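You operate a simulated robot arm through the tools that you are given. There is no shell and no other tool. Be economical: measure what you need, move in short steps, check, and stop when the job is done.

The job below is to be done with a simulated two-armed robot. You get a single attempt, and the scene is never put back.

Task
Take the white drum with green tab and put it on the wide flat weight with blue ring. Press the key marked on on blue-handled balance three times. Shut the drawer marked new. Take the disc weight with blue ring on the top of the middle shelf under the hood and put it away on the top of the bench with blue legs. Take the one kilo weight marked out and put it on the top of the white counter. Open the drawer marked cloths, fetch the half kilo weight with purple ring and stand it in the inside of the drawer marked cloths, then shut the cloths. The order is free. Set down upright: one kilo weight marked out, half kilo weight with purple ring.

The check looks at the end state, three seconds after you hand in, the way a careful person would. Anything else that was tipped, shoved, dropped, spilled or broken makes it a failure. Flat cloth is picked up by pressing the open fingertips on it (5 to 10 N) and closing them slowly along it; thin cloth reads only 2 to 8 mm in the jaws.

Robot
Two 6-joint arms with three-finger grippers on one trunk, on a base that drives. Base frame: it is fixed to the floor where the robot stands at the start and does not move with it; the origin is under the middle of the robot, x ahead of it, y to its left, z up; the surface under the hand at the start is at about z = 0.86. Readings come in m, degrees, newtons and seconds.
The left shoulder is at the start at [0.04, 0.148, 1.37], the right one opposite. With the tool pointing down near the work surface each hand reaches from about 0.34 to 0.54 m from the robot's upright axis, wherever it stands, measured 20 degrees to its own side. Places, roughly: disc weight with blue ring [-2, -4.75, 0.5]; drawer marked cloths [-1.5, -4.7, 0.7]; drawer marked new [-2.6, -4.6, 0.8]; half kilo weight with purple ring [-1.5, -4.75, 1]; inside of the drawer marked cloths [-1.5, -4.7, 0.7]; key marked on on blue-handled balance [-3.3, -4.6, 0.9]; one kilo weight marked out [-1.5, -4.75, 0.5]; top of the bench with blue legs [0.6, -3.7, 0.8]; top of the white counter [-1.6, -4.8, 0.9]; white drum with green tab [0.5, 0, 1]; wide flat weight with blue ring [0.5, 0, 0.75]. Payload 2.69 kg a hand.
Tool frame (each hand has its own): the origin (TCP) lies between the finger pads and is the grasp point; the fingertips stand 0.029 m ahead of it; z points along the fingers, y is the line along which they close. Largest opening 0.12 m; the body of the gripper starts 0.078 m behind the TCP.
Orientation is that of the tool frame in the base frame, as [roll, pitch, yaw] about the fixed x, y, z axes, in that order (R = Rz(yaw) Ry(pitch) Rx(roll)). With the fingers straight down and closing along the base's y, the tool's x points along the base's -x, its y along +y and its z along -z.

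Tools
- The arms move only by the tool apply_moves. It takes "left_deltas", "right_deltas" or both (then of equal length, played together; a hand with none holds still); each is a list that holds one entry, the list of rows, each a list of 7 numbers: the turn, a rotation vector about the tool's x, y, z in degrees, then the shift along the tool's x, y, z in mm, then the gripper command, from -1 (fully open) to 1 (shut), values between in proportion. In form: [[[wx, wy, wz, tx, ty, tz, grip], ...]]. A call has 1 to 8 rows; each row is the pose to reach, as a shift and turn from the pose commanded when the call began, along the tool's axes at that moment. Each row takes 0.2 s and may step no farther than 0.05 m and 8.6 degrees from the row before; otherwise, or with a gripper value out of range, the whole call is refused. A pose out of reach is approached as far as the arm can. The call stops where the force on the tool passes 40 N (or 10 N more than at its start, if that is more) or the arm is blocked; 0.2 s more then pass. Each finger halts on what it meets, pressing with about 22 N; the grip force reading is that of the motor and also rises with nothing between the fingers. The clock runs only during rows and for 0.2 s after the last one: add rows that repeat a pose to give the fingers time. The reply holds the time, the measured pose of the TCP, the force on the tool along the base axes, the opening and the grip force, in the units named above and with some noise, with the torque about the TCP (base axes, N m) and any sound that the robot's microphone picked up.
- Cameras (640 x 400 px; columns grow to the right, rows downward): "scene" is now at [0.0876, 0.0162, 1.5668]; the picture's right is [0.22, -0.97, 0.00], its down [-0.83, -0.19, -0.52] and it looks along [0.51, 0.12, -0.85] (base axes); focal length 295 px, centre (320, 200). "left" rides on the left gripper at [0.063, 0, -0.104] in its tool frame; the picture's right is [0.00, 1.00, 0.00], its down [-0.83, 0.00, -0.56] and it looks along [-0.56, 0.00, 0.83] (tool axes); focal length 275 px, centre (320, 200). "right" rides on the right gripper at [0.063, 0, -0.104] in its tool frame; the picture's right is [0.00, 1.00, 0.00], its down [-0.83, 0.00, -0.56] and it looks along [-0.56, 0.00, 0.83] (tool axes); focal length 275 px, centre (320, 200). There is no depth. A picture from a camera that has moved, and an enlarged one, comes with that camera's place and axes in the base frame and with its lens.
- camera(camera): a new picture of that camera. No time passes.
- lift_body(by): slides the trunk up (or, below 0, down) by that many m; the arms and the scene camera ride with it, the base frame stays. It gives what a move gives, with no picture.
- base_move(legs): drives the robot by 1 to 6 legs, each [ahead, turn to the left] in m and degrees, along the robot's own axes; the way and the turn of a leg run together, so that a leg with both is an arc; at most 1.5 m and 180 degrees a leg. The arms and the cameras ride along, it lands a little off, and it stops where it bumps. It gives what a move gives.
- head_to(pan, tilt): turns the head with the scene camera to pan (to the left, within 86 degrees either way) and tilt (down, from -29 to 69), counted from straight ahead of the robot. It gives what a move gives.
- inspect(camera, box): a new picture of the part [left, top, right, bottom] of that camera's present view, enlarged. No time passes.
- job_done(): hands the job in; it is judged then, once.

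Work in short steps. Places have to be worked out from the pictures, the camera data and where the tool is seen: move nearer, look again, correct. Check each grasp and each placing, and mend what went wrong. You have 186 turns and 166 pictures in all, those below and enlarged ones among them. Open the grippers and draw the arms clear of the work before you hand the job in, unless the task says otherwise.

The tools are called after "Request:" as name(argument=value, ...) on one line, values as JSON. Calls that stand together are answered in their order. apply_moves: Moves the arms, as the interface text tells. Its arguments: {"type":"object","properties":{"left_deltas":{"type":"array","items":{"type":"array","items":{"type":"array","items":{"type":"number"}}}},"right_deltas":{"type":"array","items":{"type":"array","items":{"type":"array","items":{"type":"number"}}}}},"required":[]} The other tools are called the same way: lift_body (by) slides the trunk up or down; base_move (legs) drives the base; head_to (pan, tilt) turns the head that bears the scene camera; camera (camera) takes a picture; inspect (camera, box) takes an enlarged picture of a part of a camera's view; job_done () hands the job in.

At the start:

```text
time_s: 0.0
left_tool_pos: [0.4418, 0.3146, 1.0006]
left_orientation: [-180.0, 0.0, 180.0]
left_contact_force: [0.3, 0.4, -0.6]
left_wrist_torque: [0.0, -0.02, 0.01]
left_grip_width: 0.1198
left_finger_force: 0.0
right_tool_pos: [0.5169, -0.1663, 1.0692]
right_orientation: [180.0, 0.0, 179.9]
right_contact_force: [0.1, 0.3, -0.3]
right_wrist_torque: [0.0, 0.01, 0.03]
right_grip_width: 0.1202
right_finger_force: 0.0
trunk travel left (down, up): [-0.497, 0.0]
robot x, y, heading: [-0.0006, 0.0013, 0.3]
head pan, tilt: [13.0, 58.5]
```

scene: 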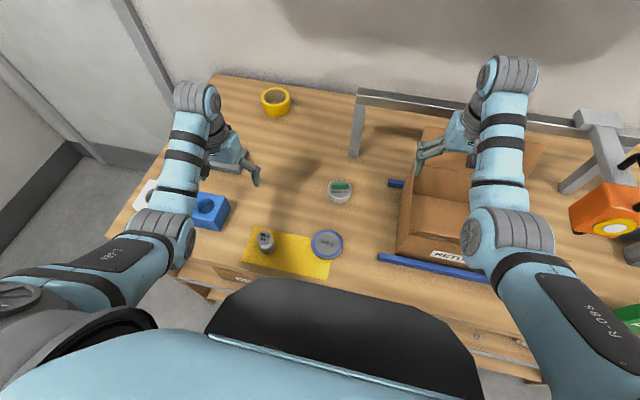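
right: 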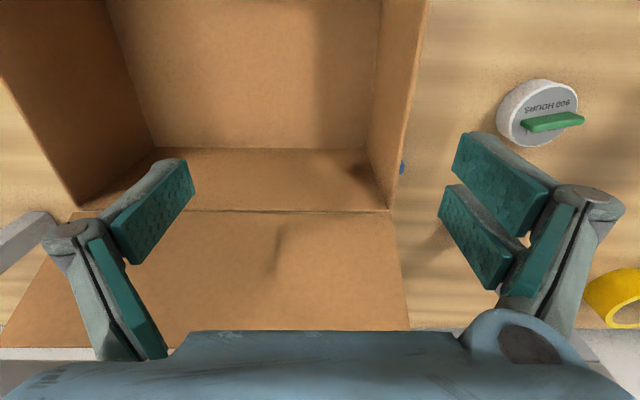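
left: 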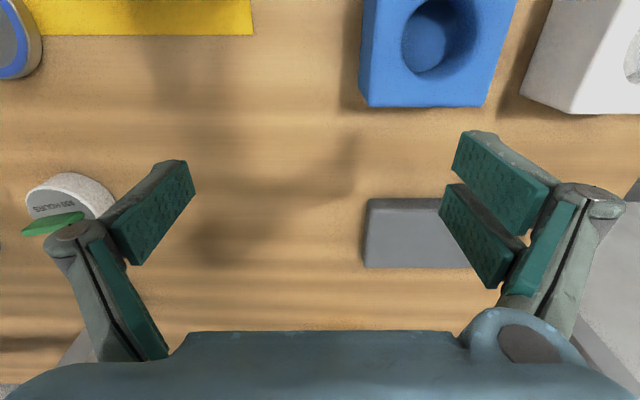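

I begin with an enlarged look at the drum and the wide flat weight.

Request:
inspect(camera="scene", box=[220, 150, 400, 290])

Request:
inspect(camera="right", box=[400, 50, 640, 200])

```text
2.86 times, centred on (310, 220) of scene
camera zoom: at [0.0876, 0.0162, 1.5668], right [0.22, -0.97, 0.0], down [-0.83, -0.19, -0.52], along [0.51, 0.12, -0.85], focal length 842 px, centre (349, 143)
```

zoom: 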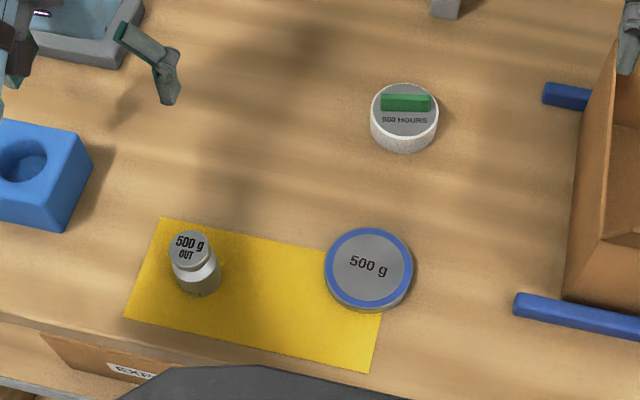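

```text
2.67 times, centred on (520, 125) of right
camera zoom: at [0.4513, -0.1664, 1.1745], right [0.0, 1.0, 0.0], down [0.83, 0.0, 0.56], along [0.56, 0.0, -0.83], focal length 734 px, centre (-213, 400)
```

zoom: 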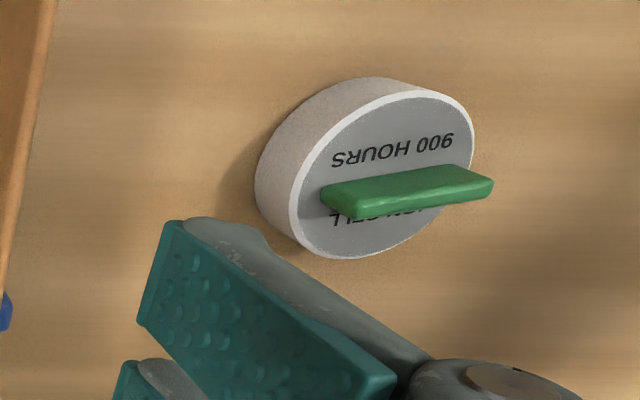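

The drum is at about [0.55, 0.07], the flat weight at about [0.38, 0.07], both suiting the left hand. I move the left hand above the drum and look from there.

Request:
apply_moves(left_deltas=[[[0, 0, 0, -18, -41, 0, -1], [0, 0, 0, -36, -82, 0, -1], [0, 0, 0, -55, -123, 0, -1], [0, 0, 0, -73, -164, 0, -1], [0, 0, 0, -91, -205, 0, -1], [0, 0, 0, -107, -245, 0, -1]]])

Request:
camera(camera="left")

Request:
camera(camera="scene")

```text
time_s: 1.4
left_tool_pos: [0.5356, 0.0727, 1.0022]
left_orientation: [179.9, 0.1, 180.0]
left_contact_force: [0.5, -0.2, -0.9]
left_wrist_torque: [0.02, 0.05, -0.02]
left_grip_width: 0.12
left_finger_force: 0.1
left hand out of reach, approached as far as the arm can: row 6
right_tool_pos: [0.516, -0.1688, 1.0692]
right_orientation: [179.9, 0.0, -180.0]
right_contact_force: [-0.5, -0.1, -1.0]
right_wrist_torque: [-0.02, -0.01, 0.01]
right_grip_width: 0.1201
right_finger_force: 0.0
trunk travel left (down, up): [-0.497, 0.0]
robot x, y, heading: [-0.0025, -0.0005, -0.0]
head pan, tilt: [13.0, 58.5]
```

```text
160 pictures are left
camera left: at [0.4727, 0.073, 1.1064], right [0.0, 1.0, 0.0], down [0.83, 0.0, 0.56], along [0.56, 0.0, -0.83], focal length 275 px, centre (320, 200)
```

left: 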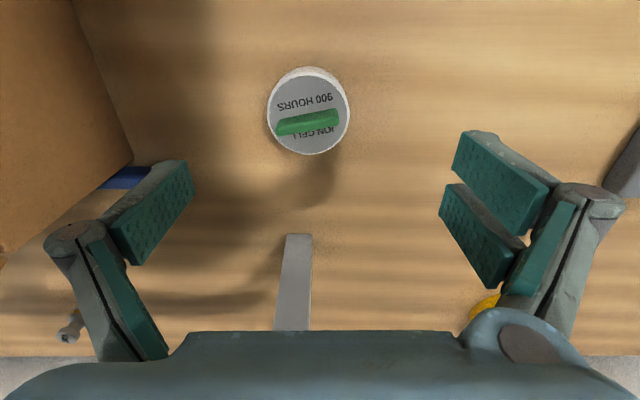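

```text
159 pictures are left
camera scene: at [0.0877, 0.0142, 1.5668], right [0.22, -0.97, 0.0], down [-0.83, -0.19, -0.52], along [0.51, 0.12, -0.85], focal length 295 px, centre (320, 200)
```

scene: 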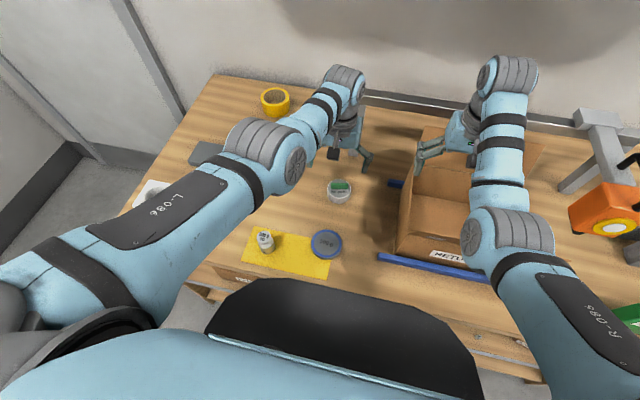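

The three views agree on the drum: centre [0.537, 0.066], top at z 0.890, 64 mm across. I lower the left hand part way with a small y correction.

Request:
apply_moves(left_deltas=[[[0, 0, 0, 3, -6, 30, -1], [0, 0, 0, 6, -6, 60, -1], [0, 0, 0, 10, -6, 60, -1]]])

```text
time_s: 2.2
left_tool_pos: [0.5148, 0.0764, 0.9456]
left_orientation: [-180.0, -0.1, 180.0]
left_contact_force: [-0.7, 0.2, -0.1]
left_wrist_torque: [-0.01, -0.01, 0.0]
left_grip_width: 0.1198
left_finger_force: 0.0
left hand out of reach, approached as far as the arm can: row 1, 2, 3
right_tool_pos: [0.5162, -0.1674, 1.0685]
right_orientation: [-180.0, 0.0, -179.9]
right_contact_force: [-0.4, 0.2, 0.3]
right_wrist_torque: [0.01, 0.0, -0.01]
right_grip_width: 0.1201
right_finger_force: 0.1
trunk travel left (down, up): [-0.497, 0.0]
robot x, y, heading: [-0.003, -0.0011, 0.0]
head pan, tilt: [13.0, 58.5]
```

The reach falls short low down, so I raise both hands and then lower the trunk by 8 cm.

Request:
apply_moves(left_deltas=[[[0, 0, 0, 0, 0, -40, -1], [0, 0, 0, 0, 0, -80, -1]]], right_deltas=[[[0, 0, 0, 10, 0, -40, -1], [0, 0, 0, 20, 0, -80, -1]]])

Request:
lift_body(by=-0.08)

```text
time_s: 2.8
left_tool_pos: [0.516, 0.0753, 1.0272]
left_orientation: [-179.9, 0.0, 180.0]
left_contact_force: [-1.2, 0.1, -0.1]
left_wrist_torque: [0.01, -0.02, -0.02]
left_grip_width: 0.1201
left_finger_force: 0.0
right_tool_pos: [0.5464, -0.1619, 1.1349]
right_orientation: [-180.0, 0.0, -180.0]
right_contact_force: [-0.2, -0.8, -0.1]
right_wrist_torque: [0.0, 0.02, -0.02]
right_grip_width: 0.1201
right_finger_force: 0.0
right hand out of reach, approached as far as the arm can: row 1, 2
trunk travel left (down, up): [-0.497, 0.0]
robot x, y, heading: [-0.0015, 0.0027, -0.0]
head pan, tilt: [13.0, 58.5]
```

```text
time_s: 4.0
left_tool_pos: [0.5156, 0.0744, 0.9464]
left_orientation: [-180.0, -0.1, 180.0]
left_contact_force: [-0.5, 0.3, -0.5]
left_wrist_torque: [-0.02, 0.01, 0.01]
left_grip_width: 0.1198
left_finger_force: 0.1
right_tool_pos: [0.5449, -0.1623, 1.0554]
right_orientation: [-180.0, -0.2, 180.0]
right_contact_force: [0.5, -0.9, 0.4]
right_wrist_torque: [-0.02, 0.0, -0.02]
right_grip_width: 0.1197
right_finger_force: 0.2
trunk travel left (down, up): [-0.417, 0.08]
robot x, y, heading: [-0.0022, -0.0015, -0.0]
head pan, tilt: [13.0, 58.5]
```

I align over the drum (x +21 mm, y −8 mm) and descend to grasp height.

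Request:
apply_moves(left_deltas=[[[0, 0, 0, -22, -8, 0, -1], [0, 0, 0, -22, -8, 25, -1], [0, 0, 0, -22, -8, 48, -1], [0, 0, 0, -22, -8, 48, -1]]])

Request:
camera(camera="left")

```text
time_s: 5.0
left_tool_pos: [0.5286, 0.0729, 0.9025]
left_orientation: [-180.0, 0.0, 180.0]
left_contact_force: [0.2, 0.7, 0.0]
left_wrist_torque: [0.05, 0.01, -0.02]
left_grip_width: 0.1202
left_finger_force: 0.0
left hand out of reach, approached as far as the arm can: row 2, 3, 4
right_tool_pos: [0.5458, -0.163, 1.056]
right_orientation: [-179.9, 0.0, 180.0]
right_contact_force: [-0.1, -0.3, 1.2]
right_wrist_torque: [-0.01, 0.03, -0.03]
right_grip_width: 0.1197
right_finger_force: 0.1
trunk travel left (down, up): [-0.417, 0.08]
robot x, y, heading: [0.0021, -0.004, 0.3]
head pan, tilt: [13.0, 58.5]
```

```text
158 pictures are left
camera left: at [0.4655, 0.0724, 1.0058], right [0.0, 1.0, 0.0], down [0.83, 0.0, 0.56], along [0.56, 0.0, -0.83], focal length 275 px, centre (320, 200)
```

left: 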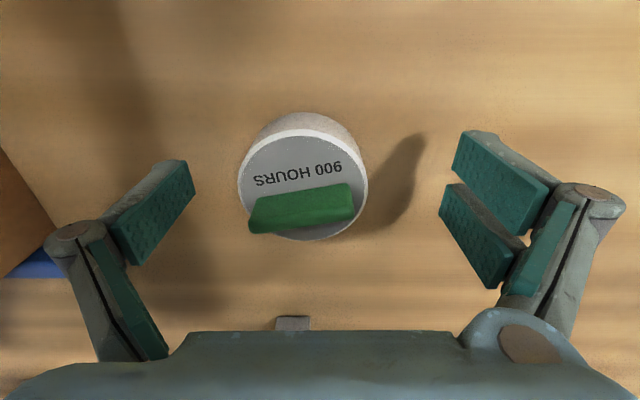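

Still about 8 mm short in x; I raise the hand and lower the trunk another 8 cm.

Request:
apply_moves(left_deltas=[[[0, 0, 0, 0, 0, -40, -1], [0, 0, 0, 0, 0, -80, -1]]], right_deltas=[[[0, 0, 0, 0, 0, -30, -1], [0, 0, 0, 0, 0, -60, -1]]])

Request:
lift_body(by=-0.08)

```text
time_s: 5.6
left_tool_pos: [0.5275, 0.0728, 0.9815]
left_orientation: [180.0, 0.0, 180.0]
left_contact_force: [-0.3, 0.0, 0.1]
left_wrist_torque: [-0.01, -0.03, -0.01]
left_grip_width: 0.1199
left_finger_force: 0.1
right_tool_pos: [0.5585, -0.1604, 1.1149]
right_orientation: [179.9, 0.0, 179.9]
right_contact_force: [0.0, 0.6, 0.2]
right_wrist_torque: [0.03, -0.01, 0.0]
right_grip_width: 0.1198
right_finger_force: 0.1
right hand out of reach, approached as far as the arm can: row 1, 2
trunk travel left (down, up): [-0.417, 0.08]
robot x, y, heading: [-0.0007, -0.0014, -0.1]
head pan, tilt: [13.0, 58.5]
```

```text
time_s: 6.7
left_tool_pos: [0.5275, 0.0725, 0.9013]
left_orientation: [-180.0, 0.0, 180.0]
left_contact_force: [0.3, 0.5, 0.1]
left_wrist_torque: [-0.03, 0.0, -0.02]
left_grip_width: 0.1203
left_finger_force: 0.1
right_tool_pos: [0.5586, -0.1607, 1.0335]
right_orientation: [-180.0, 0.0, 179.9]
right_contact_force: [-0.4, -0.7, 0.4]
right_wrist_torque: [0.01, -0.03, 0.0]
right_grip_width: 0.1199
right_finger_force: 0.0
trunk travel left (down, up): [-0.337, 0.16]
robot x, y, heading: [0.0007, -0.0007, 0.1]
head pan, tilt: [13.0, 58.5]
```

Now I shift to the drum's centre, go down to z ≈ 0.894 and close.

Request:
apply_moves(left_deltas=[[[0, 0, 0, -10, -6, 4, -1], [0, 0, 0, -10, -6, 8, -1], [0, 0, 0, -10, -6, 8, 0.1], [0, 0, 0, -10, -6, 8, 0.4], [0, 0, 0, -10, -6, 8, 0.4], [0, 0, 0, -10, -6, 8, 0.4]]])

Request:
camera(camera="left")

```text
time_s: 8.1
left_tool_pos: [0.5392, 0.065, 0.8952]
left_orientation: [-180.0, 0.0, -180.0]
left_contact_force: [1.2, 0.3, 2.1]
left_wrist_torque: [-0.09, -0.01, 0.04]
left_grip_width: 0.0641
left_finger_force: 21.4
right_tool_pos: [0.5581, -0.1609, 1.0341]
right_orientation: [180.0, 0.0, -180.0]
right_contact_force: [-0.7, 0.7, 1.1]
right_wrist_torque: [0.01, -0.02, -0.01]
right_grip_width: 0.1201
right_finger_force: 0.0
trunk travel left (down, up): [-0.337, 0.16]
robot x, y, heading: [0.0018, 0.003, 0.1]
head pan, tilt: [13.0, 58.5]
```

```text
157 pictures are left
camera left: at [0.4758, 0.0663, 0.998], right [0.0, 1.0, 0.0], down [0.83, 0.0, 0.56], along [0.56, 0.0, -0.83], focal length 275 px, centre (320, 200)
```

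left: 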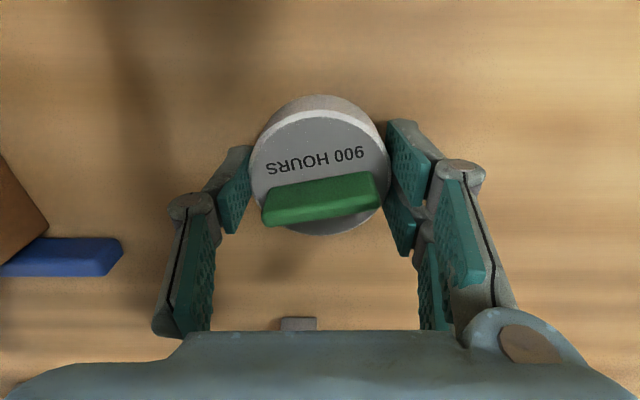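

Held (64 mm, 21 N). I lift 60 mm and carry it back toward the weight, then look.

Request:
apply_moves(left_deltas=[[[0, 0, 0, 0, 0, -30, 0.4], [0, 0, 0, 0, 0, -60, 0.4], [0, 0, 0, 40, 1, -65, 0.4], [0, 0, 0, 80, 2, -65, 0.4], [0, 0, 0, 110, 2, -65, 0.4]]])

Request:
camera(camera="left")

Request:
camera(camera="scene")

```text
time_s: 9.3
left_tool_pos: [0.4896, 0.0507, 0.9193]
left_orientation: [179.7, 0.3, -179.7]
left_contact_force: [0.1, 0.7, 3.9]
left_wrist_torque: [0.07, -0.08, 0.0]
left_grip_width: 0.0359
left_finger_force: 0.2
left hand out of reach, approached as far as the arm can: row 3, 4, 5
right_tool_pos: [0.5593, -0.1611, 1.0333]
right_orientation: [-180.0, 0.0, 180.0]
right_contact_force: [-0.4, -0.2, 0.0]
right_wrist_torque: [-0.03, 0.01, -0.02]
right_grip_width: 0.1201
right_finger_force: 0.1
trunk travel left (down, up): [-0.337, 0.16]
robot x, y, heading: [-0.0029, -0.0005, 0.2]
head pan, tilt: [13.0, 58.5]
```

```text
156 pictures are left
camera left: at [0.4276, 0.0515, 1.0215], right [0.0, 1.0, 0.0], down [0.83, 0.0, 0.56], along [0.56, 0.0, -0.83], focal length 275 px, centre (320, 200)
```

left: 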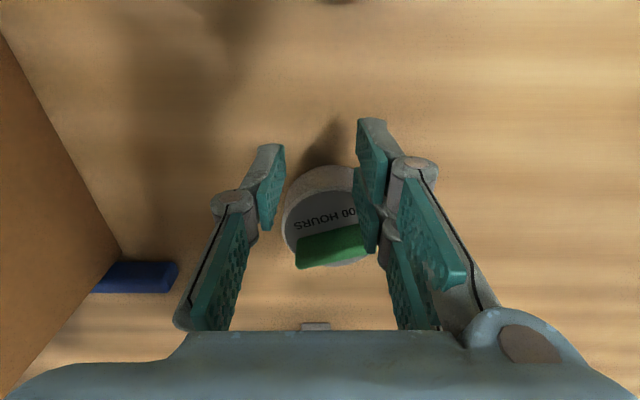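

```text
155 pictures are left
camera scene: at [0.0872, 0.016, 1.4068], right [0.22, -0.97, 0.0], down [-0.83, -0.19, -0.52], along [0.51, 0.12, -0.85], focal length 295 px, centre (320, 200)
```

scene: 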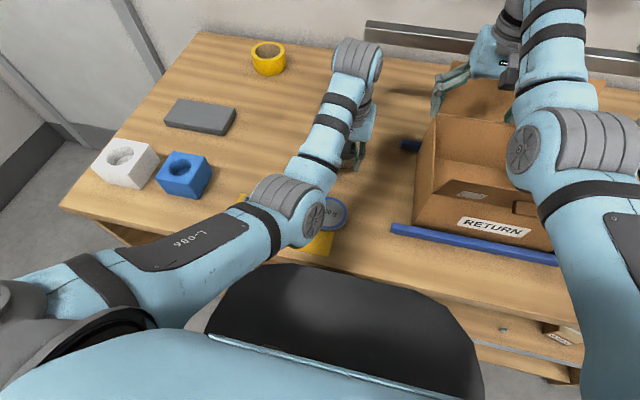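

The drum slipped out and stands on the bench, upright near its old place, with the hand stuck at an inner reach limit. I raise the trunk to clear it, then look closely.

Request:
lift_body(by=0.08)

Request:
camera(camera="left")

```text
time_s: 10.5
left_tool_pos: [0.4888, 0.0518, 0.9973]
left_orientation: [179.9, -0.1, -179.8]
left_contact_force: [0.1, 0.2, 0.2]
left_wrist_torque: [-0.01, 0.01, 0.0]
left_grip_width: 0.0358
left_finger_force: 0.1
right_tool_pos: [0.5579, -0.1608, 1.1149]
right_orientation: [-180.0, 0.0, 179.9]
right_contact_force: [0.1, 0.0, -1.2]
right_wrist_torque: [-0.02, -0.02, 0.0]
right_grip_width: 0.12
right_finger_force: 0.0
trunk travel left (down, up): [-0.417, 0.08]
robot x, y, heading: [0.0007, 0.0017, -0.1]
head pan, tilt: [13.0, 58.5]
```

```text
154 pictures are left
camera left: at [0.4271, 0.0513, 1.1005], right [0.0, 1.0, 0.0], down [0.83, 0.0, 0.56], along [0.56, 0.0, -0.83], focal length 275 px, centre (320, 200)
```

left: 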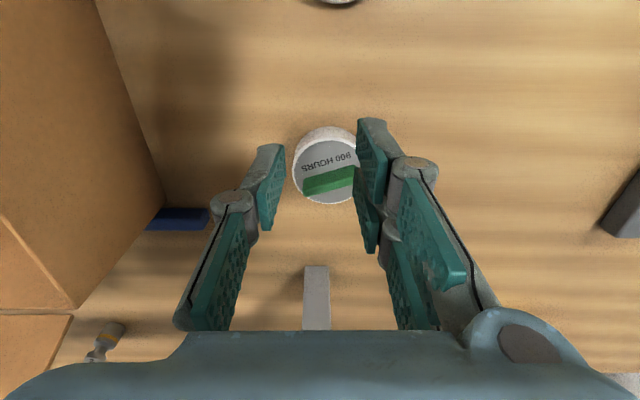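

The drum stands upright at about [0.54, 0.061]. I zoom to see its tab and sides before regrasping.

Request:
inspect(camera="left", box=[270, 110, 380, 220])

Request:
inspect(camera="right", box=[440, 40, 640, 180])

```text
3.64 times, centred on (325, 165) of left
camera zoom: at [0.4271, 0.0513, 1.1005], right [0.0, 1.0, 0.0], down [0.83, 0.0, 0.56], along [0.56, 0.0, -0.83], focal length 1001 px, centre (302, 327)
```

zoom: 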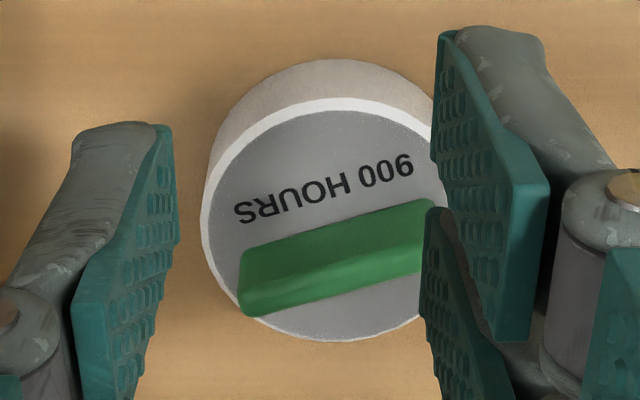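

```text
2.86 times, centred on (540, 110) of right
camera zoom: at [0.4938, -0.1606, 1.2204], right [0.0, 1.0, 0.0], down [0.83, 0.0, 0.56], along [0.56, 0.0, -0.83], focal length 786 px, centre (-309, 457)
```

zoom: 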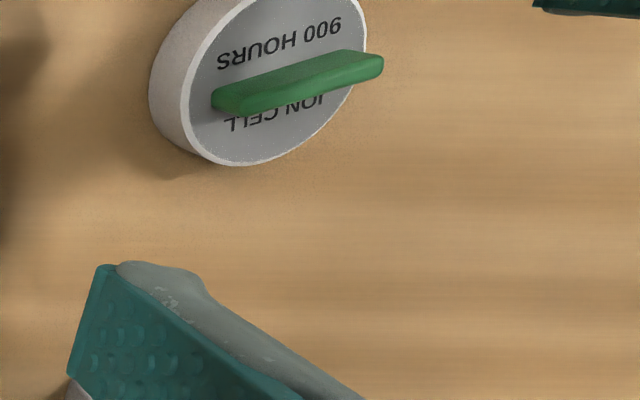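

The sidewall seems too slick, so I'll pinch the green tab across instead. Its normal is about 21° off base x, so I turn the left wrist by 69° while moving over the drum.

Request:
apply_moves(left_deltas=[[[0, 0, 8.5, -6, 1, 0, 0], [0, 0, 17, -12, 2, 0, 0], [0, 0, 25.5, -18, 3, 0, 0], [0, 0, 34, -24, 5, 0, 0], [0, 0, 42.5, -30, 6, 0, 0], [0, 0, 51, -36, 7, 0, 0], [0, 0, 59.5, -42, 8, 0, 0], [0, 0, 68, -48, 9, 0, 0]]])

Request:
camera(camera="left")

```text
time_s: 12.3
left_tool_pos: [0.5369, 0.0587, 0.9971]
left_orientation: [-179.9, 0.0, 111.9]
left_contact_force: [0.2, -0.9, -0.7]
left_wrist_torque: [0.0, 0.01, -0.01]
left_grip_width: 0.0601
left_finger_force: 0.1
right_tool_pos: [0.5583, -0.1615, 1.1149]
right_orientation: [180.0, -0.1, 179.9]
right_contact_force: [-0.4, -1.0, 0.1]
right_wrist_torque: [0.01, -0.02, -0.02]
right_grip_width: 0.1199
right_finger_force: 0.0
trunk travel left (down, up): [-0.417, 0.08]
robot x, y, heading: [-0.0034, -0.003, -0.1]
head pan, tilt: [13.0, 58.5]
```

```text
151 pictures are left
camera left: at [0.5142, 0.1171, 1.1011], right [0.93, 0.37, 0.0], down [0.31, -0.77, 0.56], along [0.2, -0.52, -0.83], focal length 275 px, centre (320, 200)
```

left: 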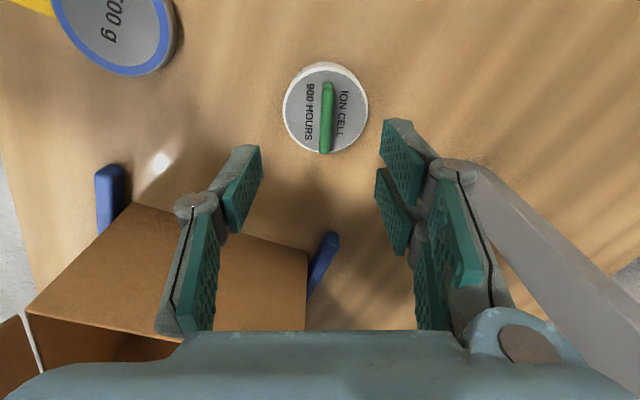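

The tab is well aligned, centre about [0.541, 0.060]. I shift +5 mm along tool y, then lower the trunk 7 cm so the fingers straddle the tab.

Request:
apply_moves(left_deltas=[[[0, 0, 0, 0, 5, 0, 0.2]]])

Request:
lift_body(by=-0.07)

Request:
camera(camera="left")

```text
time_s: 12.7
left_tool_pos: [0.5415, 0.0614, 0.9967]
left_orientation: [-180.0, 0.0, 111.9]
left_contact_force: [-0.7, -0.2, 0.5]
left_wrist_torque: [0.01, -0.02, 0.0]
left_grip_width: 0.048
left_finger_force: 0.0
right_tool_pos: [0.5576, -0.1613, 1.1146]
right_orientation: [180.0, 0.0, -180.0]
right_contact_force: [0.3, -0.5, -0.2]
right_wrist_torque: [0.02, -0.03, -0.04]
right_grip_width: 0.1198
right_finger_force: 0.1
trunk travel left (down, up): [-0.417, 0.08]
robot x, y, heading: [-0.0015, 0.0004, -0.2]
head pan, tilt: [13.0, 58.5]
```

```text
time_s: 13.8
left_tool_pos: [0.5412, 0.0601, 0.9256]
left_orientation: [180.0, 0.0, 112.0]
left_contact_force: [0.1, 0.1, -0.4]
left_wrist_torque: [-0.02, -0.02, -0.03]
left_grip_width: 0.0479
left_finger_force: 0.0
right_tool_pos: [0.5591, -0.1611, 1.0433]
right_orientation: [-180.0, 0.1, 180.0]
right_contact_force: [-0.6, -1.4, 0.6]
right_wrist_torque: [-0.01, 0.0, -0.02]
right_grip_width: 0.1199
right_finger_force: 0.0
trunk travel left (down, up): [-0.347, 0.15]
robot x, y, heading: [0.0005, 0.0019, -0.1]
head pan, tilt: [13.0, 58.5]
```

```text
150 pictures are left
camera left: at [0.5186, 0.1187, 1.0302], right [0.93, 0.37, 0.0], down [0.31, -0.77, 0.56], along [0.21, -0.52, -0.83], focal length 275 px, centre (320, 200)
```

left: 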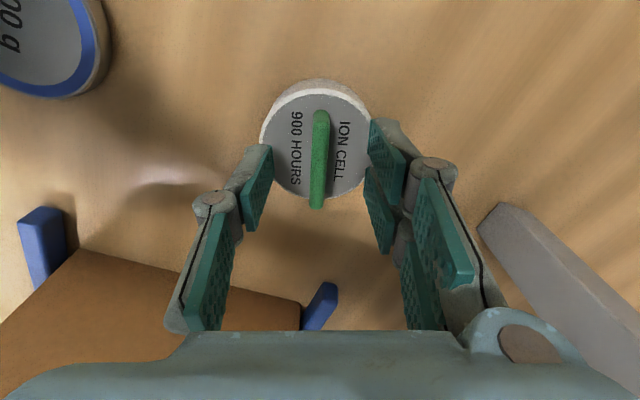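

Centred over the tab; I lower 5 mm and close on it.

Request:
apply_moves(left_deltas=[[[0, 0, 0, 0, 0, 3, 0.2], [0, 0, 0, 0, 0, 5, 0.2], [0, 0, 0, 0, 0, 5, 0.6], [0, 0, 0, 0, 0, 5, 1], [0, 0, 0, 0, 0, 5, 1], [0, 0, 0, 0, 0, 5, 1]]])

Request:
lift_body(by=0.02)

Request:
camera(camera="left")

```text
time_s: 15.2
left_tool_pos: [0.5418, 0.0618, 0.9216]
left_orientation: [-180.0, 0.0, 112.0]
left_contact_force: [0.6, -1.0, 1.1]
left_wrist_torque: [-0.07, -0.04, 0.0]
left_grip_width: 0.0074
left_finger_force: 22.0
right_tool_pos: [0.559, -0.1601, 1.045]
right_orientation: [-180.0, 0.0, 180.0]
right_contact_force: [0.0, 1.3, 0.1]
right_wrist_torque: [-0.01, 0.0, -0.02]
right_grip_width: 0.1202
right_finger_force: 0.1
trunk travel left (down, up): [-0.347, 0.15]
robot x, y, heading: [0.0008, 0.0014, 0.1]
head pan, tilt: [13.0, 58.5]
```

```text
time_s: 15.9
left_tool_pos: [0.5407, 0.0617, 0.943]
left_orientation: [180.0, 0.0, 111.9]
left_contact_force: [0.0, 0.5, -0.7]
left_wrist_torque: [-0.04, 0.0, 0.0]
left_grip_width: 0.0075
left_finger_force: 22.1
right_tool_pos: [0.5591, -0.1609, 1.065]
right_orientation: [180.0, 0.0, 179.9]
right_contact_force: [-0.1, 0.0, 0.0]
right_wrist_torque: [0.0, -0.01, 0.05]
right_grip_width: 0.1199
right_finger_force: 0.1
trunk travel left (down, up): [-0.367, 0.13]
robot x, y, heading: [-0.0025, 0.0006, 0.1]
head pan, tilt: [13.0, 58.5]
```

```text
149 pictures are left
camera left: at [0.5185, 0.1188, 1.0456], right [0.93, 0.37, 0.0], down [0.31, -0.77, 0.56], along [0.21, -0.52, -0.83], focal length 275 px, centre (320, 200)
```

left: 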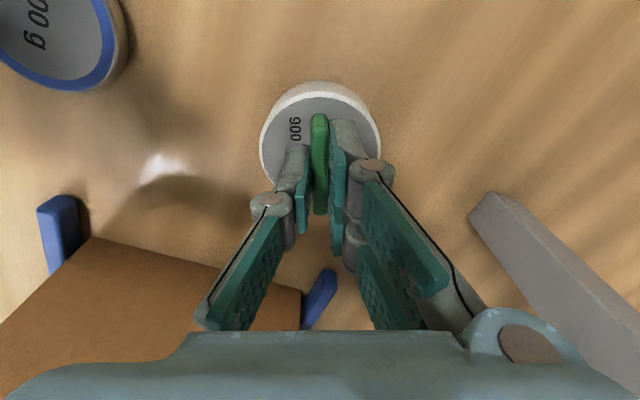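

The drum lifts with the hand. I raise the trunk fully and carry it toward the weight.

Request:
lift_body(by=0.13)

Request:
apply_moves(left_deltas=[[[0, 0, 0, 12, -30, 15, 1], [0, 0, 0, 24, -60, 30, 1], [0, 0, 0, 36, -90, 45, 1], [0, 0, 0, 36, -90, 45, 1]]])

Request:
camera(camera="left")

Request:
camera(camera="scene")

```text
time_s: 17.4
left_tool_pos: [0.5409, 0.0615, 1.0719]
left_orientation: [180.0, 0.0, 112.2]
left_contact_force: [0.1, 0.7, -1.3]
left_wrist_torque: [-0.03, 0.01, -0.04]
left_grip_width: 0.0075
left_finger_force: 21.9
right_tool_pos: [0.5586, -0.1608, 1.1943]
right_orientation: [180.0, -0.1, -180.0]
right_contact_force: [-0.4, 0.1, -0.4]
right_wrist_torque: [0.01, -0.01, 0.0]
right_grip_width: 0.1199
right_finger_force: 0.1
trunk travel left (down, up): [-0.497, 0.0]
robot x, y, heading: [0.0013, 0.0016, -0.1]
head pan, tilt: [13.0, 58.5]
```

```text
time_s: 18.6
left_tool_pos: [0.4618, 0.111, 1.0263]
left_orientation: [177.2, -3.1, 115.3]
left_contact_force: [-0.4, -0.4, -1.1]
left_wrist_torque: [0.01, -0.02, -0.04]
left_grip_width: 0.0074
left_finger_force: 21.7
left hand out of reach, approached as far as the arm can: row 3, 4
right_tool_pos: [0.5582, -0.1616, 1.1935]
right_orientation: [-179.9, 0.1, -180.0]
right_contact_force: [0.4, -0.1, -0.5]
right_wrist_torque: [-0.04, -0.01, 0.01]
right_grip_width: 0.1199
right_finger_force: 0.0
trunk travel left (down, up): [-0.497, 0.0]
robot x, y, heading: [0.0008, 0.0016, -0.0]
head pan, tilt: [13.0, 58.5]
stopped in row 4 (left hand): the arm was blocked; the commanded pose is now the measured one
```

```text
148 pictures are left
camera left: at [0.433, 0.1597, 1.1335], right [0.91, 0.42, 0.05], down [0.34, -0.79, 0.51], along [0.25, -0.44, -0.86], focal length 275 px, centre (320, 200)
```

left: 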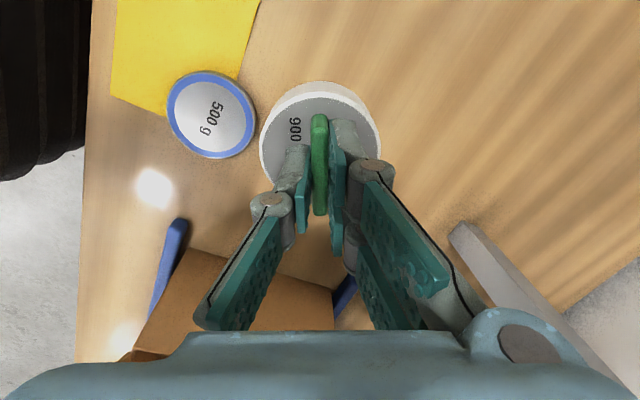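

```text
147 pictures are left
camera scene: at [0.0877, 0.0148, 1.5668], right [0.22, -0.97, 0.0], down [-0.83, -0.19, -0.52], along [0.51, 0.12, -0.85], focal length 295 px, centre (320, 200)
```

scene: 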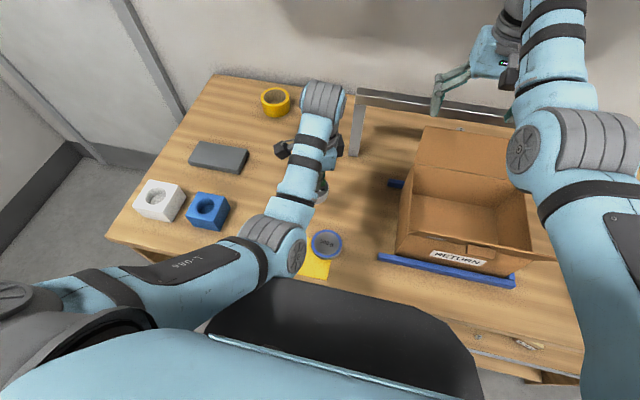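

The arm's inner limit blocks it, and moving the base carries the drum just as well. I turn 6.8° right and back up 88 mm so the drum comes above the weight.

Request:
base_move(legs=[[0, -6.8], [-0.088, 0]])

Request:
camera(camera="left")

Request:
camera(camera="scene")

```text
time_s: 20.3
left_tool_pos: [0.3925, 0.068, 1.0201]
left_orientation: [178.1, -3.5, 108.4]
left_contact_force: [1.2, -0.1, -1.3]
left_wrist_torque: [-0.03, 0.1, -0.02]
left_grip_width: 0.0075
left_finger_force: 22.0
right_tool_pos: [0.4591, -0.2153, 1.1891]
right_orientation: [-180.0, -0.6, 173.4]
right_contact_force: [1.6, -0.3, -0.5]
right_wrist_torque: [-0.04, 0.13, -0.03]
right_grip_width: 0.1199
right_finger_force: 0.1
trunk travel left (down, up): [-0.497, 0.0]
robot x, y, heading: [-0.088, 0.0104, -6.6]
head pan, tilt: [13.0, 58.5]
```

```text
146 pictures are left
camera left: at [0.3715, 0.1191, 1.1272], right [0.95, 0.31, 0.03], down [0.25, -0.83, 0.5], along [0.18, -0.47, -0.86], focal length 275 px, centre (320, 200)
```

left: 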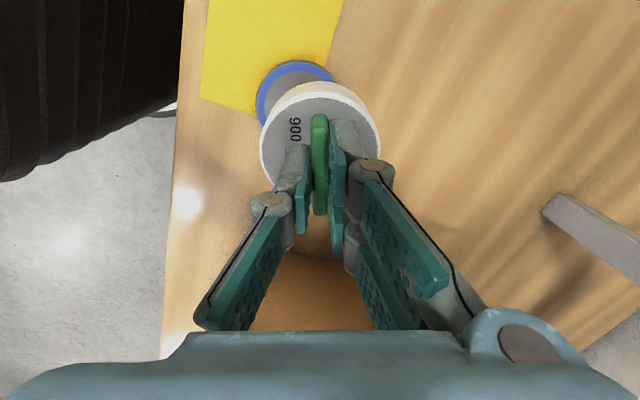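

```text
145 pictures are left
camera scene: at [0.0169, 0.0157, 1.5659], right [0.11, -0.99, 0.0], down [-0.85, -0.09, -0.51], along [0.51, 0.06, -0.86], focal length 295 px, centre (320, 200)
```

scene: 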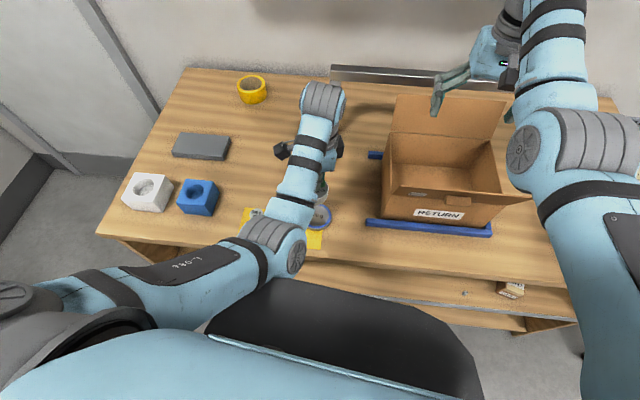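

The drum is nearly above the weight. I straighten the tilt, descend 35 mm and look again.

Request:
apply_moves(left_deltas=[[[1, -1.8, 0, 0, 0, 12, 1], [1.9, -3.5, 0, 0, 0, 24, 1], [1.9, -3.5, 0, 0, 0, 36, 1], [1.9, -3.5, 0, 0, 0, 36, 1]]])

Request:
camera(camera="left")

```text
time_s: 21.3
left_tool_pos: [0.382, 0.0698, 0.9903]
left_orientation: [179.1, 0.1, 108.4]
left_contact_force: [-0.7, 0.3, 0.2]
left_wrist_torque: [0.01, -0.06, 0.02]
left_grip_width: 0.0074
left_finger_force: 21.7
right_tool_pos: [0.4463, -0.2142, 1.1952]
right_orientation: [-180.0, 0.1, 173.2]
right_contact_force: [-0.2, 0.2, 0.4]
right_wrist_torque: [0.01, -0.05, 0.01]
right_grip_width: 0.12
right_finger_force: 0.0
trunk travel left (down, up): [-0.497, 0.0]
robot x, y, heading: [-0.0865, 0.0105, -7.0]
head pan, tilt: [13.0, 58.5]
```

```text
144 pictures are left
camera left: at [0.3609, 0.1289, 1.0936], right [0.95, 0.31, 0.01], down [0.25, -0.79, 0.56], along [0.18, -0.53, -0.83], focal length 275 px, centre (320, 200)
```

left: 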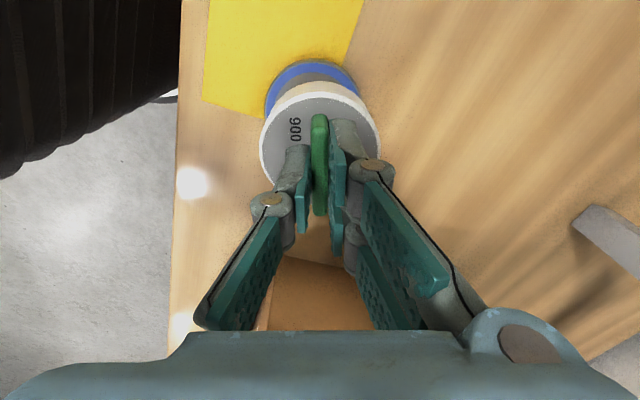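

The weight's centre sits about 5 mm off the drum's along tool −y. I correct that and descend 42 mm.

Request:
apply_moves(left_deltas=[[[0.9, 0, 0, 0, -5, 12, 1], [0.9, 0, 0, 0, -5, 24, 1], [0.9, 0, 0, 0, -5, 36, 1], [0.9, 0, 0, 0, -5, 42, 1], [0.9, 0, 0, 0, -5, 42, 1]]])

Request:
camera(camera="left")

```text
time_s: 22.5
left_tool_pos: [0.3804, 0.0685, 0.9464]
left_orientation: [-179.8, 0.3, 108.4]
left_contact_force: [1.1, 0.2, 0.5]
left_wrist_torque: [0.01, -0.05, -0.01]
left_grip_width: 0.0076
left_finger_force: 22.0
right_tool_pos: [0.4501, -0.2156, 1.1937]
right_orientation: [-180.0, -0.1, 173.3]
right_contact_force: [-0.7, -0.4, -0.5]
right_wrist_torque: [0.01, 0.0, 0.01]
right_grip_width: 0.1201
right_finger_force: 0.0
trunk travel left (down, up): [-0.497, 0.0]
robot x, y, heading: [-0.0878, 0.0096, -6.7]
head pan, tilt: [13.0, 58.5]
```

```text
143 pictures are left
camera left: at [0.3601, 0.1281, 1.0501], right [0.95, 0.31, 0.0], down [0.26, -0.79, 0.56], along [0.17, -0.53, -0.83], focal length 275 px, centre (320, 200)
```

left: 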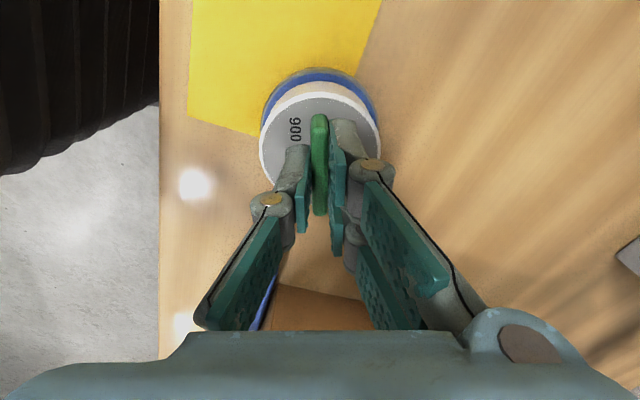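

Well centred. I lower slowly until it rests.

Request:
apply_moves(left_deltas=[[[0, 0, 0, 0, 0, 3, 1], [0, 0, 0, 0, 0, 6, 1], [0, 0, 0, 0, 0, 8, 1]]])

Request:
inspect(camera="left", box=[230, 50, 410, 220])

```text
time_s: 23.3
left_tool_pos: [0.38, 0.0688, 0.9388]
left_orientation: [-179.8, 0.2, 108.4]
left_contact_force: [-0.7, -1.0, -2.0]
left_wrist_torque: [0.01, 0.0, 0.01]
left_grip_width: 0.0074
left_finger_force: 22.0
right_tool_pos: [0.4477, -0.2143, 1.1944]
right_orientation: [180.0, 0.0, 173.3]
right_contact_force: [-0.1, -0.2, 0.7]
right_wrist_torque: [-0.03, 0.01, 0.02]
right_grip_width: 0.12
right_finger_force: 0.1
trunk travel left (down, up): [-0.497, 0.0]
robot x, y, heading: [-0.0872, 0.0104, -6.6]
head pan, tilt: [13.0, 58.5]
```

```text
2.35 times, centred on (320, 135) of left
camera zoom: at [0.3601, 0.1279, 1.0422], right [0.95, 0.31, 0.0], down [0.26, -0.79, 0.56], along [0.17, -0.53, -0.83], focal length 648 px, centre (320, 353)
```

zoom: 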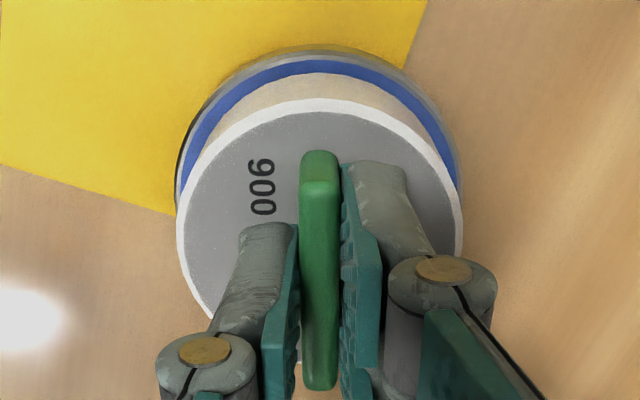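

Nearly touching, no clear load yet; down a few more millimetres in 2 mm steps.

Request:
apply_moves(left_deltas=[[[0, 0, 0, 0, 0, 1.5, 1], [0, 0, 0, 0, 0, 3, 1], [0, 0, 0, 0, 0, 3, 1]]])

```text
time_s: 24.1
left_tool_pos: [0.3785, 0.0685, 0.9365]
left_orientation: [-179.8, 0.2, 108.4]
left_contact_force: [-0.3, 0.3, -1.0]
left_wrist_torque: [-0.02, -0.01, 0.0]
left_grip_width: 0.0075
left_finger_force: 22.3
right_tool_pos: [0.4482, -0.2148, 1.1944]
right_orientation: [179.9, 0.0, 173.3]
right_contact_force: [-0.1, -0.3, -0.2]
right_wrist_torque: [0.03, 0.01, 0.0]
right_grip_width: 0.1198
right_finger_force: 0.1
trunk travel left (down, up): [-0.497, 0.0]
robot x, y, heading: [-0.0856, 0.0097, -7.1]
head pan, tilt: [13.0, 58.5]
```

Request:
apply_moves(left_deltas=[[[0, 0, 0, 0, 0, 1.5, 1], [0, 0, 0, 0, 0, 3, 1], [0, 0, 0, 0, 0, 3, 1]]])

Request:
inspect(camera="left", box=[230, 50, 410, 220])

```text
time_s: 24.9
left_tool_pos: [0.3784, 0.0668, 0.9343]
left_orientation: [-180.0, 0.2, 108.3]
left_contact_force: [1.8, 1.0, 8.1]
left_wrist_torque: [0.02, -0.06, -0.01]
left_grip_width: 0.0075
left_finger_force: 21.7
right_tool_pos: [0.448, -0.2142, 1.1938]
right_orientation: [-180.0, 0.0, 173.2]
right_contact_force: [-0.9, 0.3, -0.3]
right_wrist_torque: [-0.01, 0.02, 0.02]
right_grip_width: 0.1201
right_finger_force: 0.0
trunk travel left (down, up): [-0.497, 0.0]
robot x, y, heading: [-0.0907, 0.0093, -6.8]
head pan, tilt: [13.0, 58.5]
```

```text
2.35 times, centred on (320, 135) of left
camera zoom: at [0.3599, 0.1276, 1.0373], right [0.95, 0.31, 0.0], down [0.26, -0.79, 0.56], along [0.17, -0.53, -0.83], focal length 648 px, centre (320, 353)
```

zoom: 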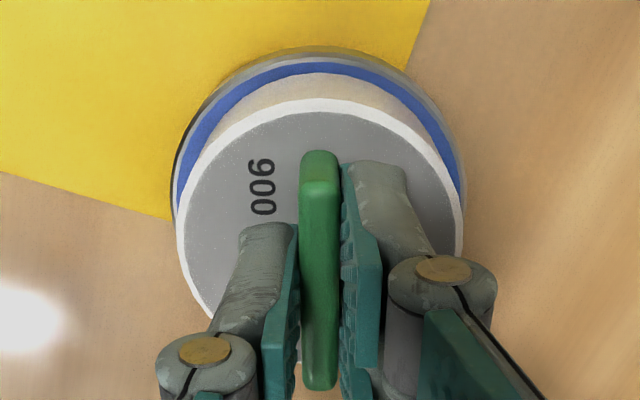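

Contact at 8 N, so the drum rests on the weight. I release gently and rise.

Request:
apply_moves(left_deltas=[[[0, 0, 0, 0, 0, -1.5, 0.8], [0, 0, 0, 0, 0, -1.5, 0.4], [0, 0, 0, 0, 0, -1.5, 0.4], [0, 0, 0, 0, 0, -20, 0.4], [0, 0, 0, 0, 0, -50, 0.4], [0, 0, 0, 0, 0, -80, 0.4]]])

Request:
camera(camera="left")

Request:
camera(camera="scene")

```text
time_s: 26.3
left_tool_pos: [0.3791, 0.0684, 1.0137]
left_orientation: [-179.7, 0.3, 108.3]
left_contact_force: [-0.1, -0.3, -1.3]
left_wrist_torque: [0.01, 0.0, -0.01]
left_grip_width: 0.0361
left_finger_force: 0.1
right_tool_pos: [0.4483, -0.2149, 1.1938]
right_orientation: [-179.9, 0.0, 173.4]
right_contact_force: [0.6, 0.6, -0.4]
right_wrist_torque: [0.0, 0.01, 0.0]
right_grip_width: 0.1201
right_finger_force: 0.0
trunk travel left (down, up): [-0.497, 0.0]
robot x, y, heading: [-0.0881, 0.0115, -6.7]
head pan, tilt: [13.0, 58.5]
```

```text
140 pictures are left
camera left: at [0.3605, 0.1282, 1.1172], right [0.95, 0.31, 0.0], down [0.26, -0.79, 0.56], along [0.17, -0.53, -0.83], focal length 275 px, centre (320, 200)
```

left: 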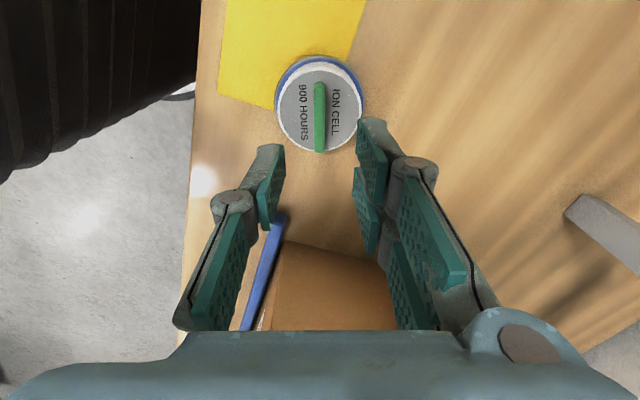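

```text
139 pictures are left
camera scene: at [0.0009, 0.0159, 1.5668], right [0.11, -0.99, 0.0], down [-0.85, -0.09, -0.52], along [0.52, 0.06, -0.85], focal length 295 px, centre (320, 200)
```

scene: 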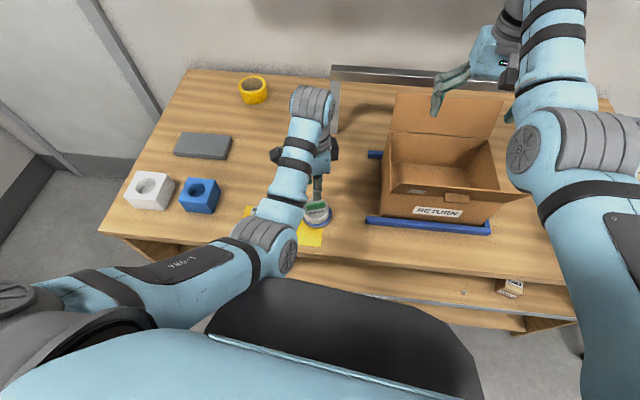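

The drum sits on the weight. I back away from the bench, turn right and look over the room.

Request:
base_move(legs=[[-0.5, 0], [0, -84]])

Request:
head_to(pan=0, tilt=15)

Request:
camera(camera="scene")

```text
time_s: 32.9
left_tool_pos: [-0.4835, -0.3898, 1.0139]
left_orientation: [-179.9, 0.2, 24.1]
left_contact_force: [-0.4, 0.6, -0.3]
left_wrist_torque: [-0.02, 0.02, -0.01]
left_grip_width: 0.0359
left_finger_force: 0.0
right_tool_pos: [-0.7592, -0.4865, 1.1947]
right_orientation: [179.9, 0.0, 89.0]
right_contact_force: [0.7, 0.3, -0.4]
right_wrist_torque: [-0.02, 0.01, -0.03]
right_grip_width: 0.1201
right_finger_force: 0.1
trunk travel left (down, up): [-0.497, 0.0]
robot x, y, heading: [-0.5885, 0.0692, -90.6]
head pan, tilt: [13.0, 58.5]
```

```text
time_s: 34.0
left_tool_pos: [-0.4843, -0.3892, 1.0118]
left_orientation: [-179.7, 0.2, 24.1]
left_contact_force: [-0.3, 0.0, 0.2]
left_wrist_torque: [-0.01, 0.0, 0.03]
left_grip_width: 0.0359
left_finger_force: 0.1
right_tool_pos: [-0.7607, -0.4855, 1.1937]
right_orientation: [180.0, 0.0, 89.0]
right_contact_force: [-0.2, 0.4, -0.5]
right_wrist_torque: [0.01, 0.01, 0.0]
right_grip_width: 0.12
right_finger_force: 0.1
trunk travel left (down, up): [-0.497, 0.0]
robot x, y, heading: [-0.5857, 0.0698, -91.0]
head pan, tilt: [0.0, 15.0]
```

```text
138 pictures are left
camera scene: at [-0.5902, -0.0432, 1.6313], right [-1.0, 0.02, 0.0], down [0.0, 0.26, -0.97], along [-0.02, -0.97, -0.26], focal length 295 px, centre (320, 200)
```

scene: 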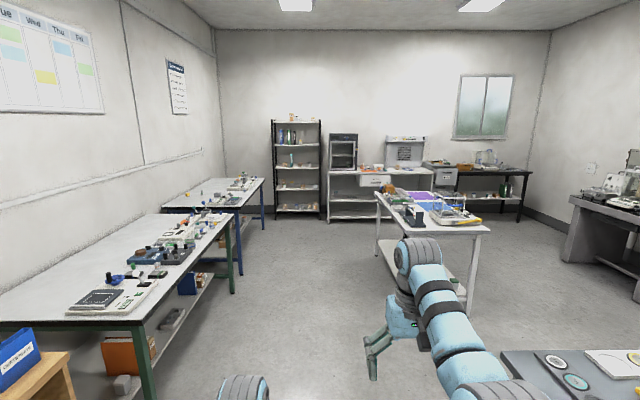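

The back counter (hood and drawers) is ahead, the blue-legged bench to the left and a middle table in between. I zoom on both.

Request:
inspect(camera="scene", box=[260, 110, 540, 260])

Request:
inspect(camera="scene", box=[150, 160, 310, 260])

```text
2.29 times, centred on (400, 185) of scene
camera zoom: at [-0.5902, -0.0432, 1.6313], right [-1.0, 0.02, 0.0], down [0.0, 0.26, -0.97], along [-0.02, -0.97, -0.26], focal length 674 px, centre (137, 234)
```

zoom: 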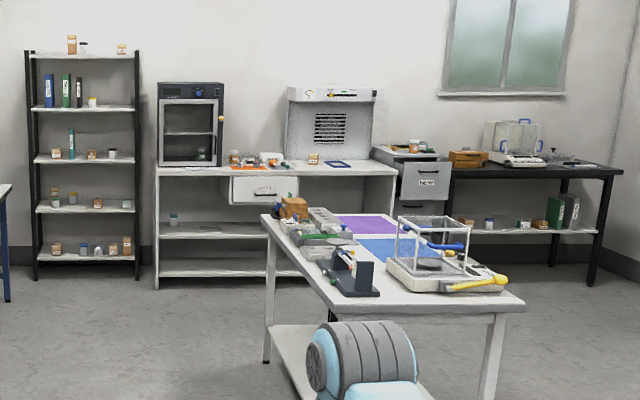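

```text
4.00 times, centred on (230, 210) of scene
camera zoom: at [-0.5902, -0.0432, 1.6313], right [-1.0, 0.02, 0.0], down [0.0, 0.26, -0.97], along [-0.02, -0.97, -0.26], focal length 1179 px, centre (680, 160)
```

zoom: 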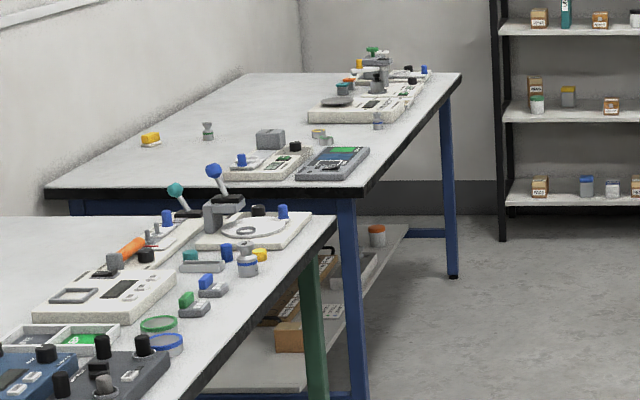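

The corridor at x ≈ −0.55 is free down to y ≈ −3.5. I drive 3.3 m along it.

Request:
base_move(legs=[[1.5, 1], [1.5, 0]])

Request:
head_to(pan=-30, tilt=20)

Request:
camera(camera="scene")

```text
time_s: 48.5
left_tool_pos: [-0.4435, -3.3912, 1.0128]
left_orientation: [-179.7, 0.1, 26.9]
left_contact_force: [-0.1, -0.4, -0.4]
left_wrist_torque: [-0.02, 0.0, -0.01]
left_grip_width: 0.036
left_finger_force: 0.0
right_tool_pos: [-0.7128, -3.5, 1.1936]
right_orientation: [179.9, 0.0, 91.7]
right_contact_force: [-0.5, 0.6, -0.1]
right_wrist_torque: [0.02, 0.01, 0.02]
right_grip_width: 0.1198
right_finger_force: 0.0
trunk travel left (down, up): [-0.497, 0.0]
robot x, y, heading: [-0.5698, -2.938, -88.3]
head pan, tilt: [0.0, 15.0]
```

```text
time_s: 49.4
left_tool_pos: [-0.4437, -3.3901, 1.0137]
left_orientation: [-179.8, 0.2, 26.8]
left_contact_force: [-0.1, -0.1, -0.2]
left_wrist_torque: [0.01, 0.01, -0.02]
left_grip_width: 0.036
left_finger_force: 0.1
right_tool_pos: [-0.7139, -3.5004, 1.1933]
right_orientation: [-179.9, 0.0, 91.6]
right_contact_force: [0.0, -0.7, 0.1]
right_wrist_torque: [0.03, -0.01, 0.03]
right_grip_width: 0.1203
right_finger_force: 0.0
trunk travel left (down, up): [-0.497, 0.0]
robot x, y, heading: [-0.5693, -2.9372, -88.3]
head pan, tilt: [-30.0, 20.0]
```

```text
135 pictures are left
camera scene: at [-0.6121, -3.0389, 1.6232], right [-0.88, 0.47, 0.0], down [0.16, 0.3, -0.94], along [-0.44, -0.83, -0.34], focal length 295 px, centre (320, 200)
```

scene: 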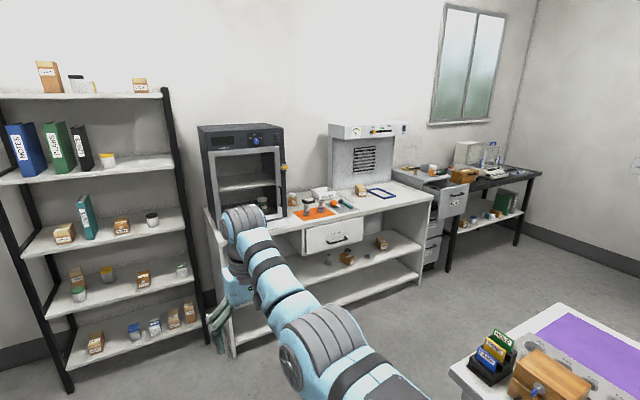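

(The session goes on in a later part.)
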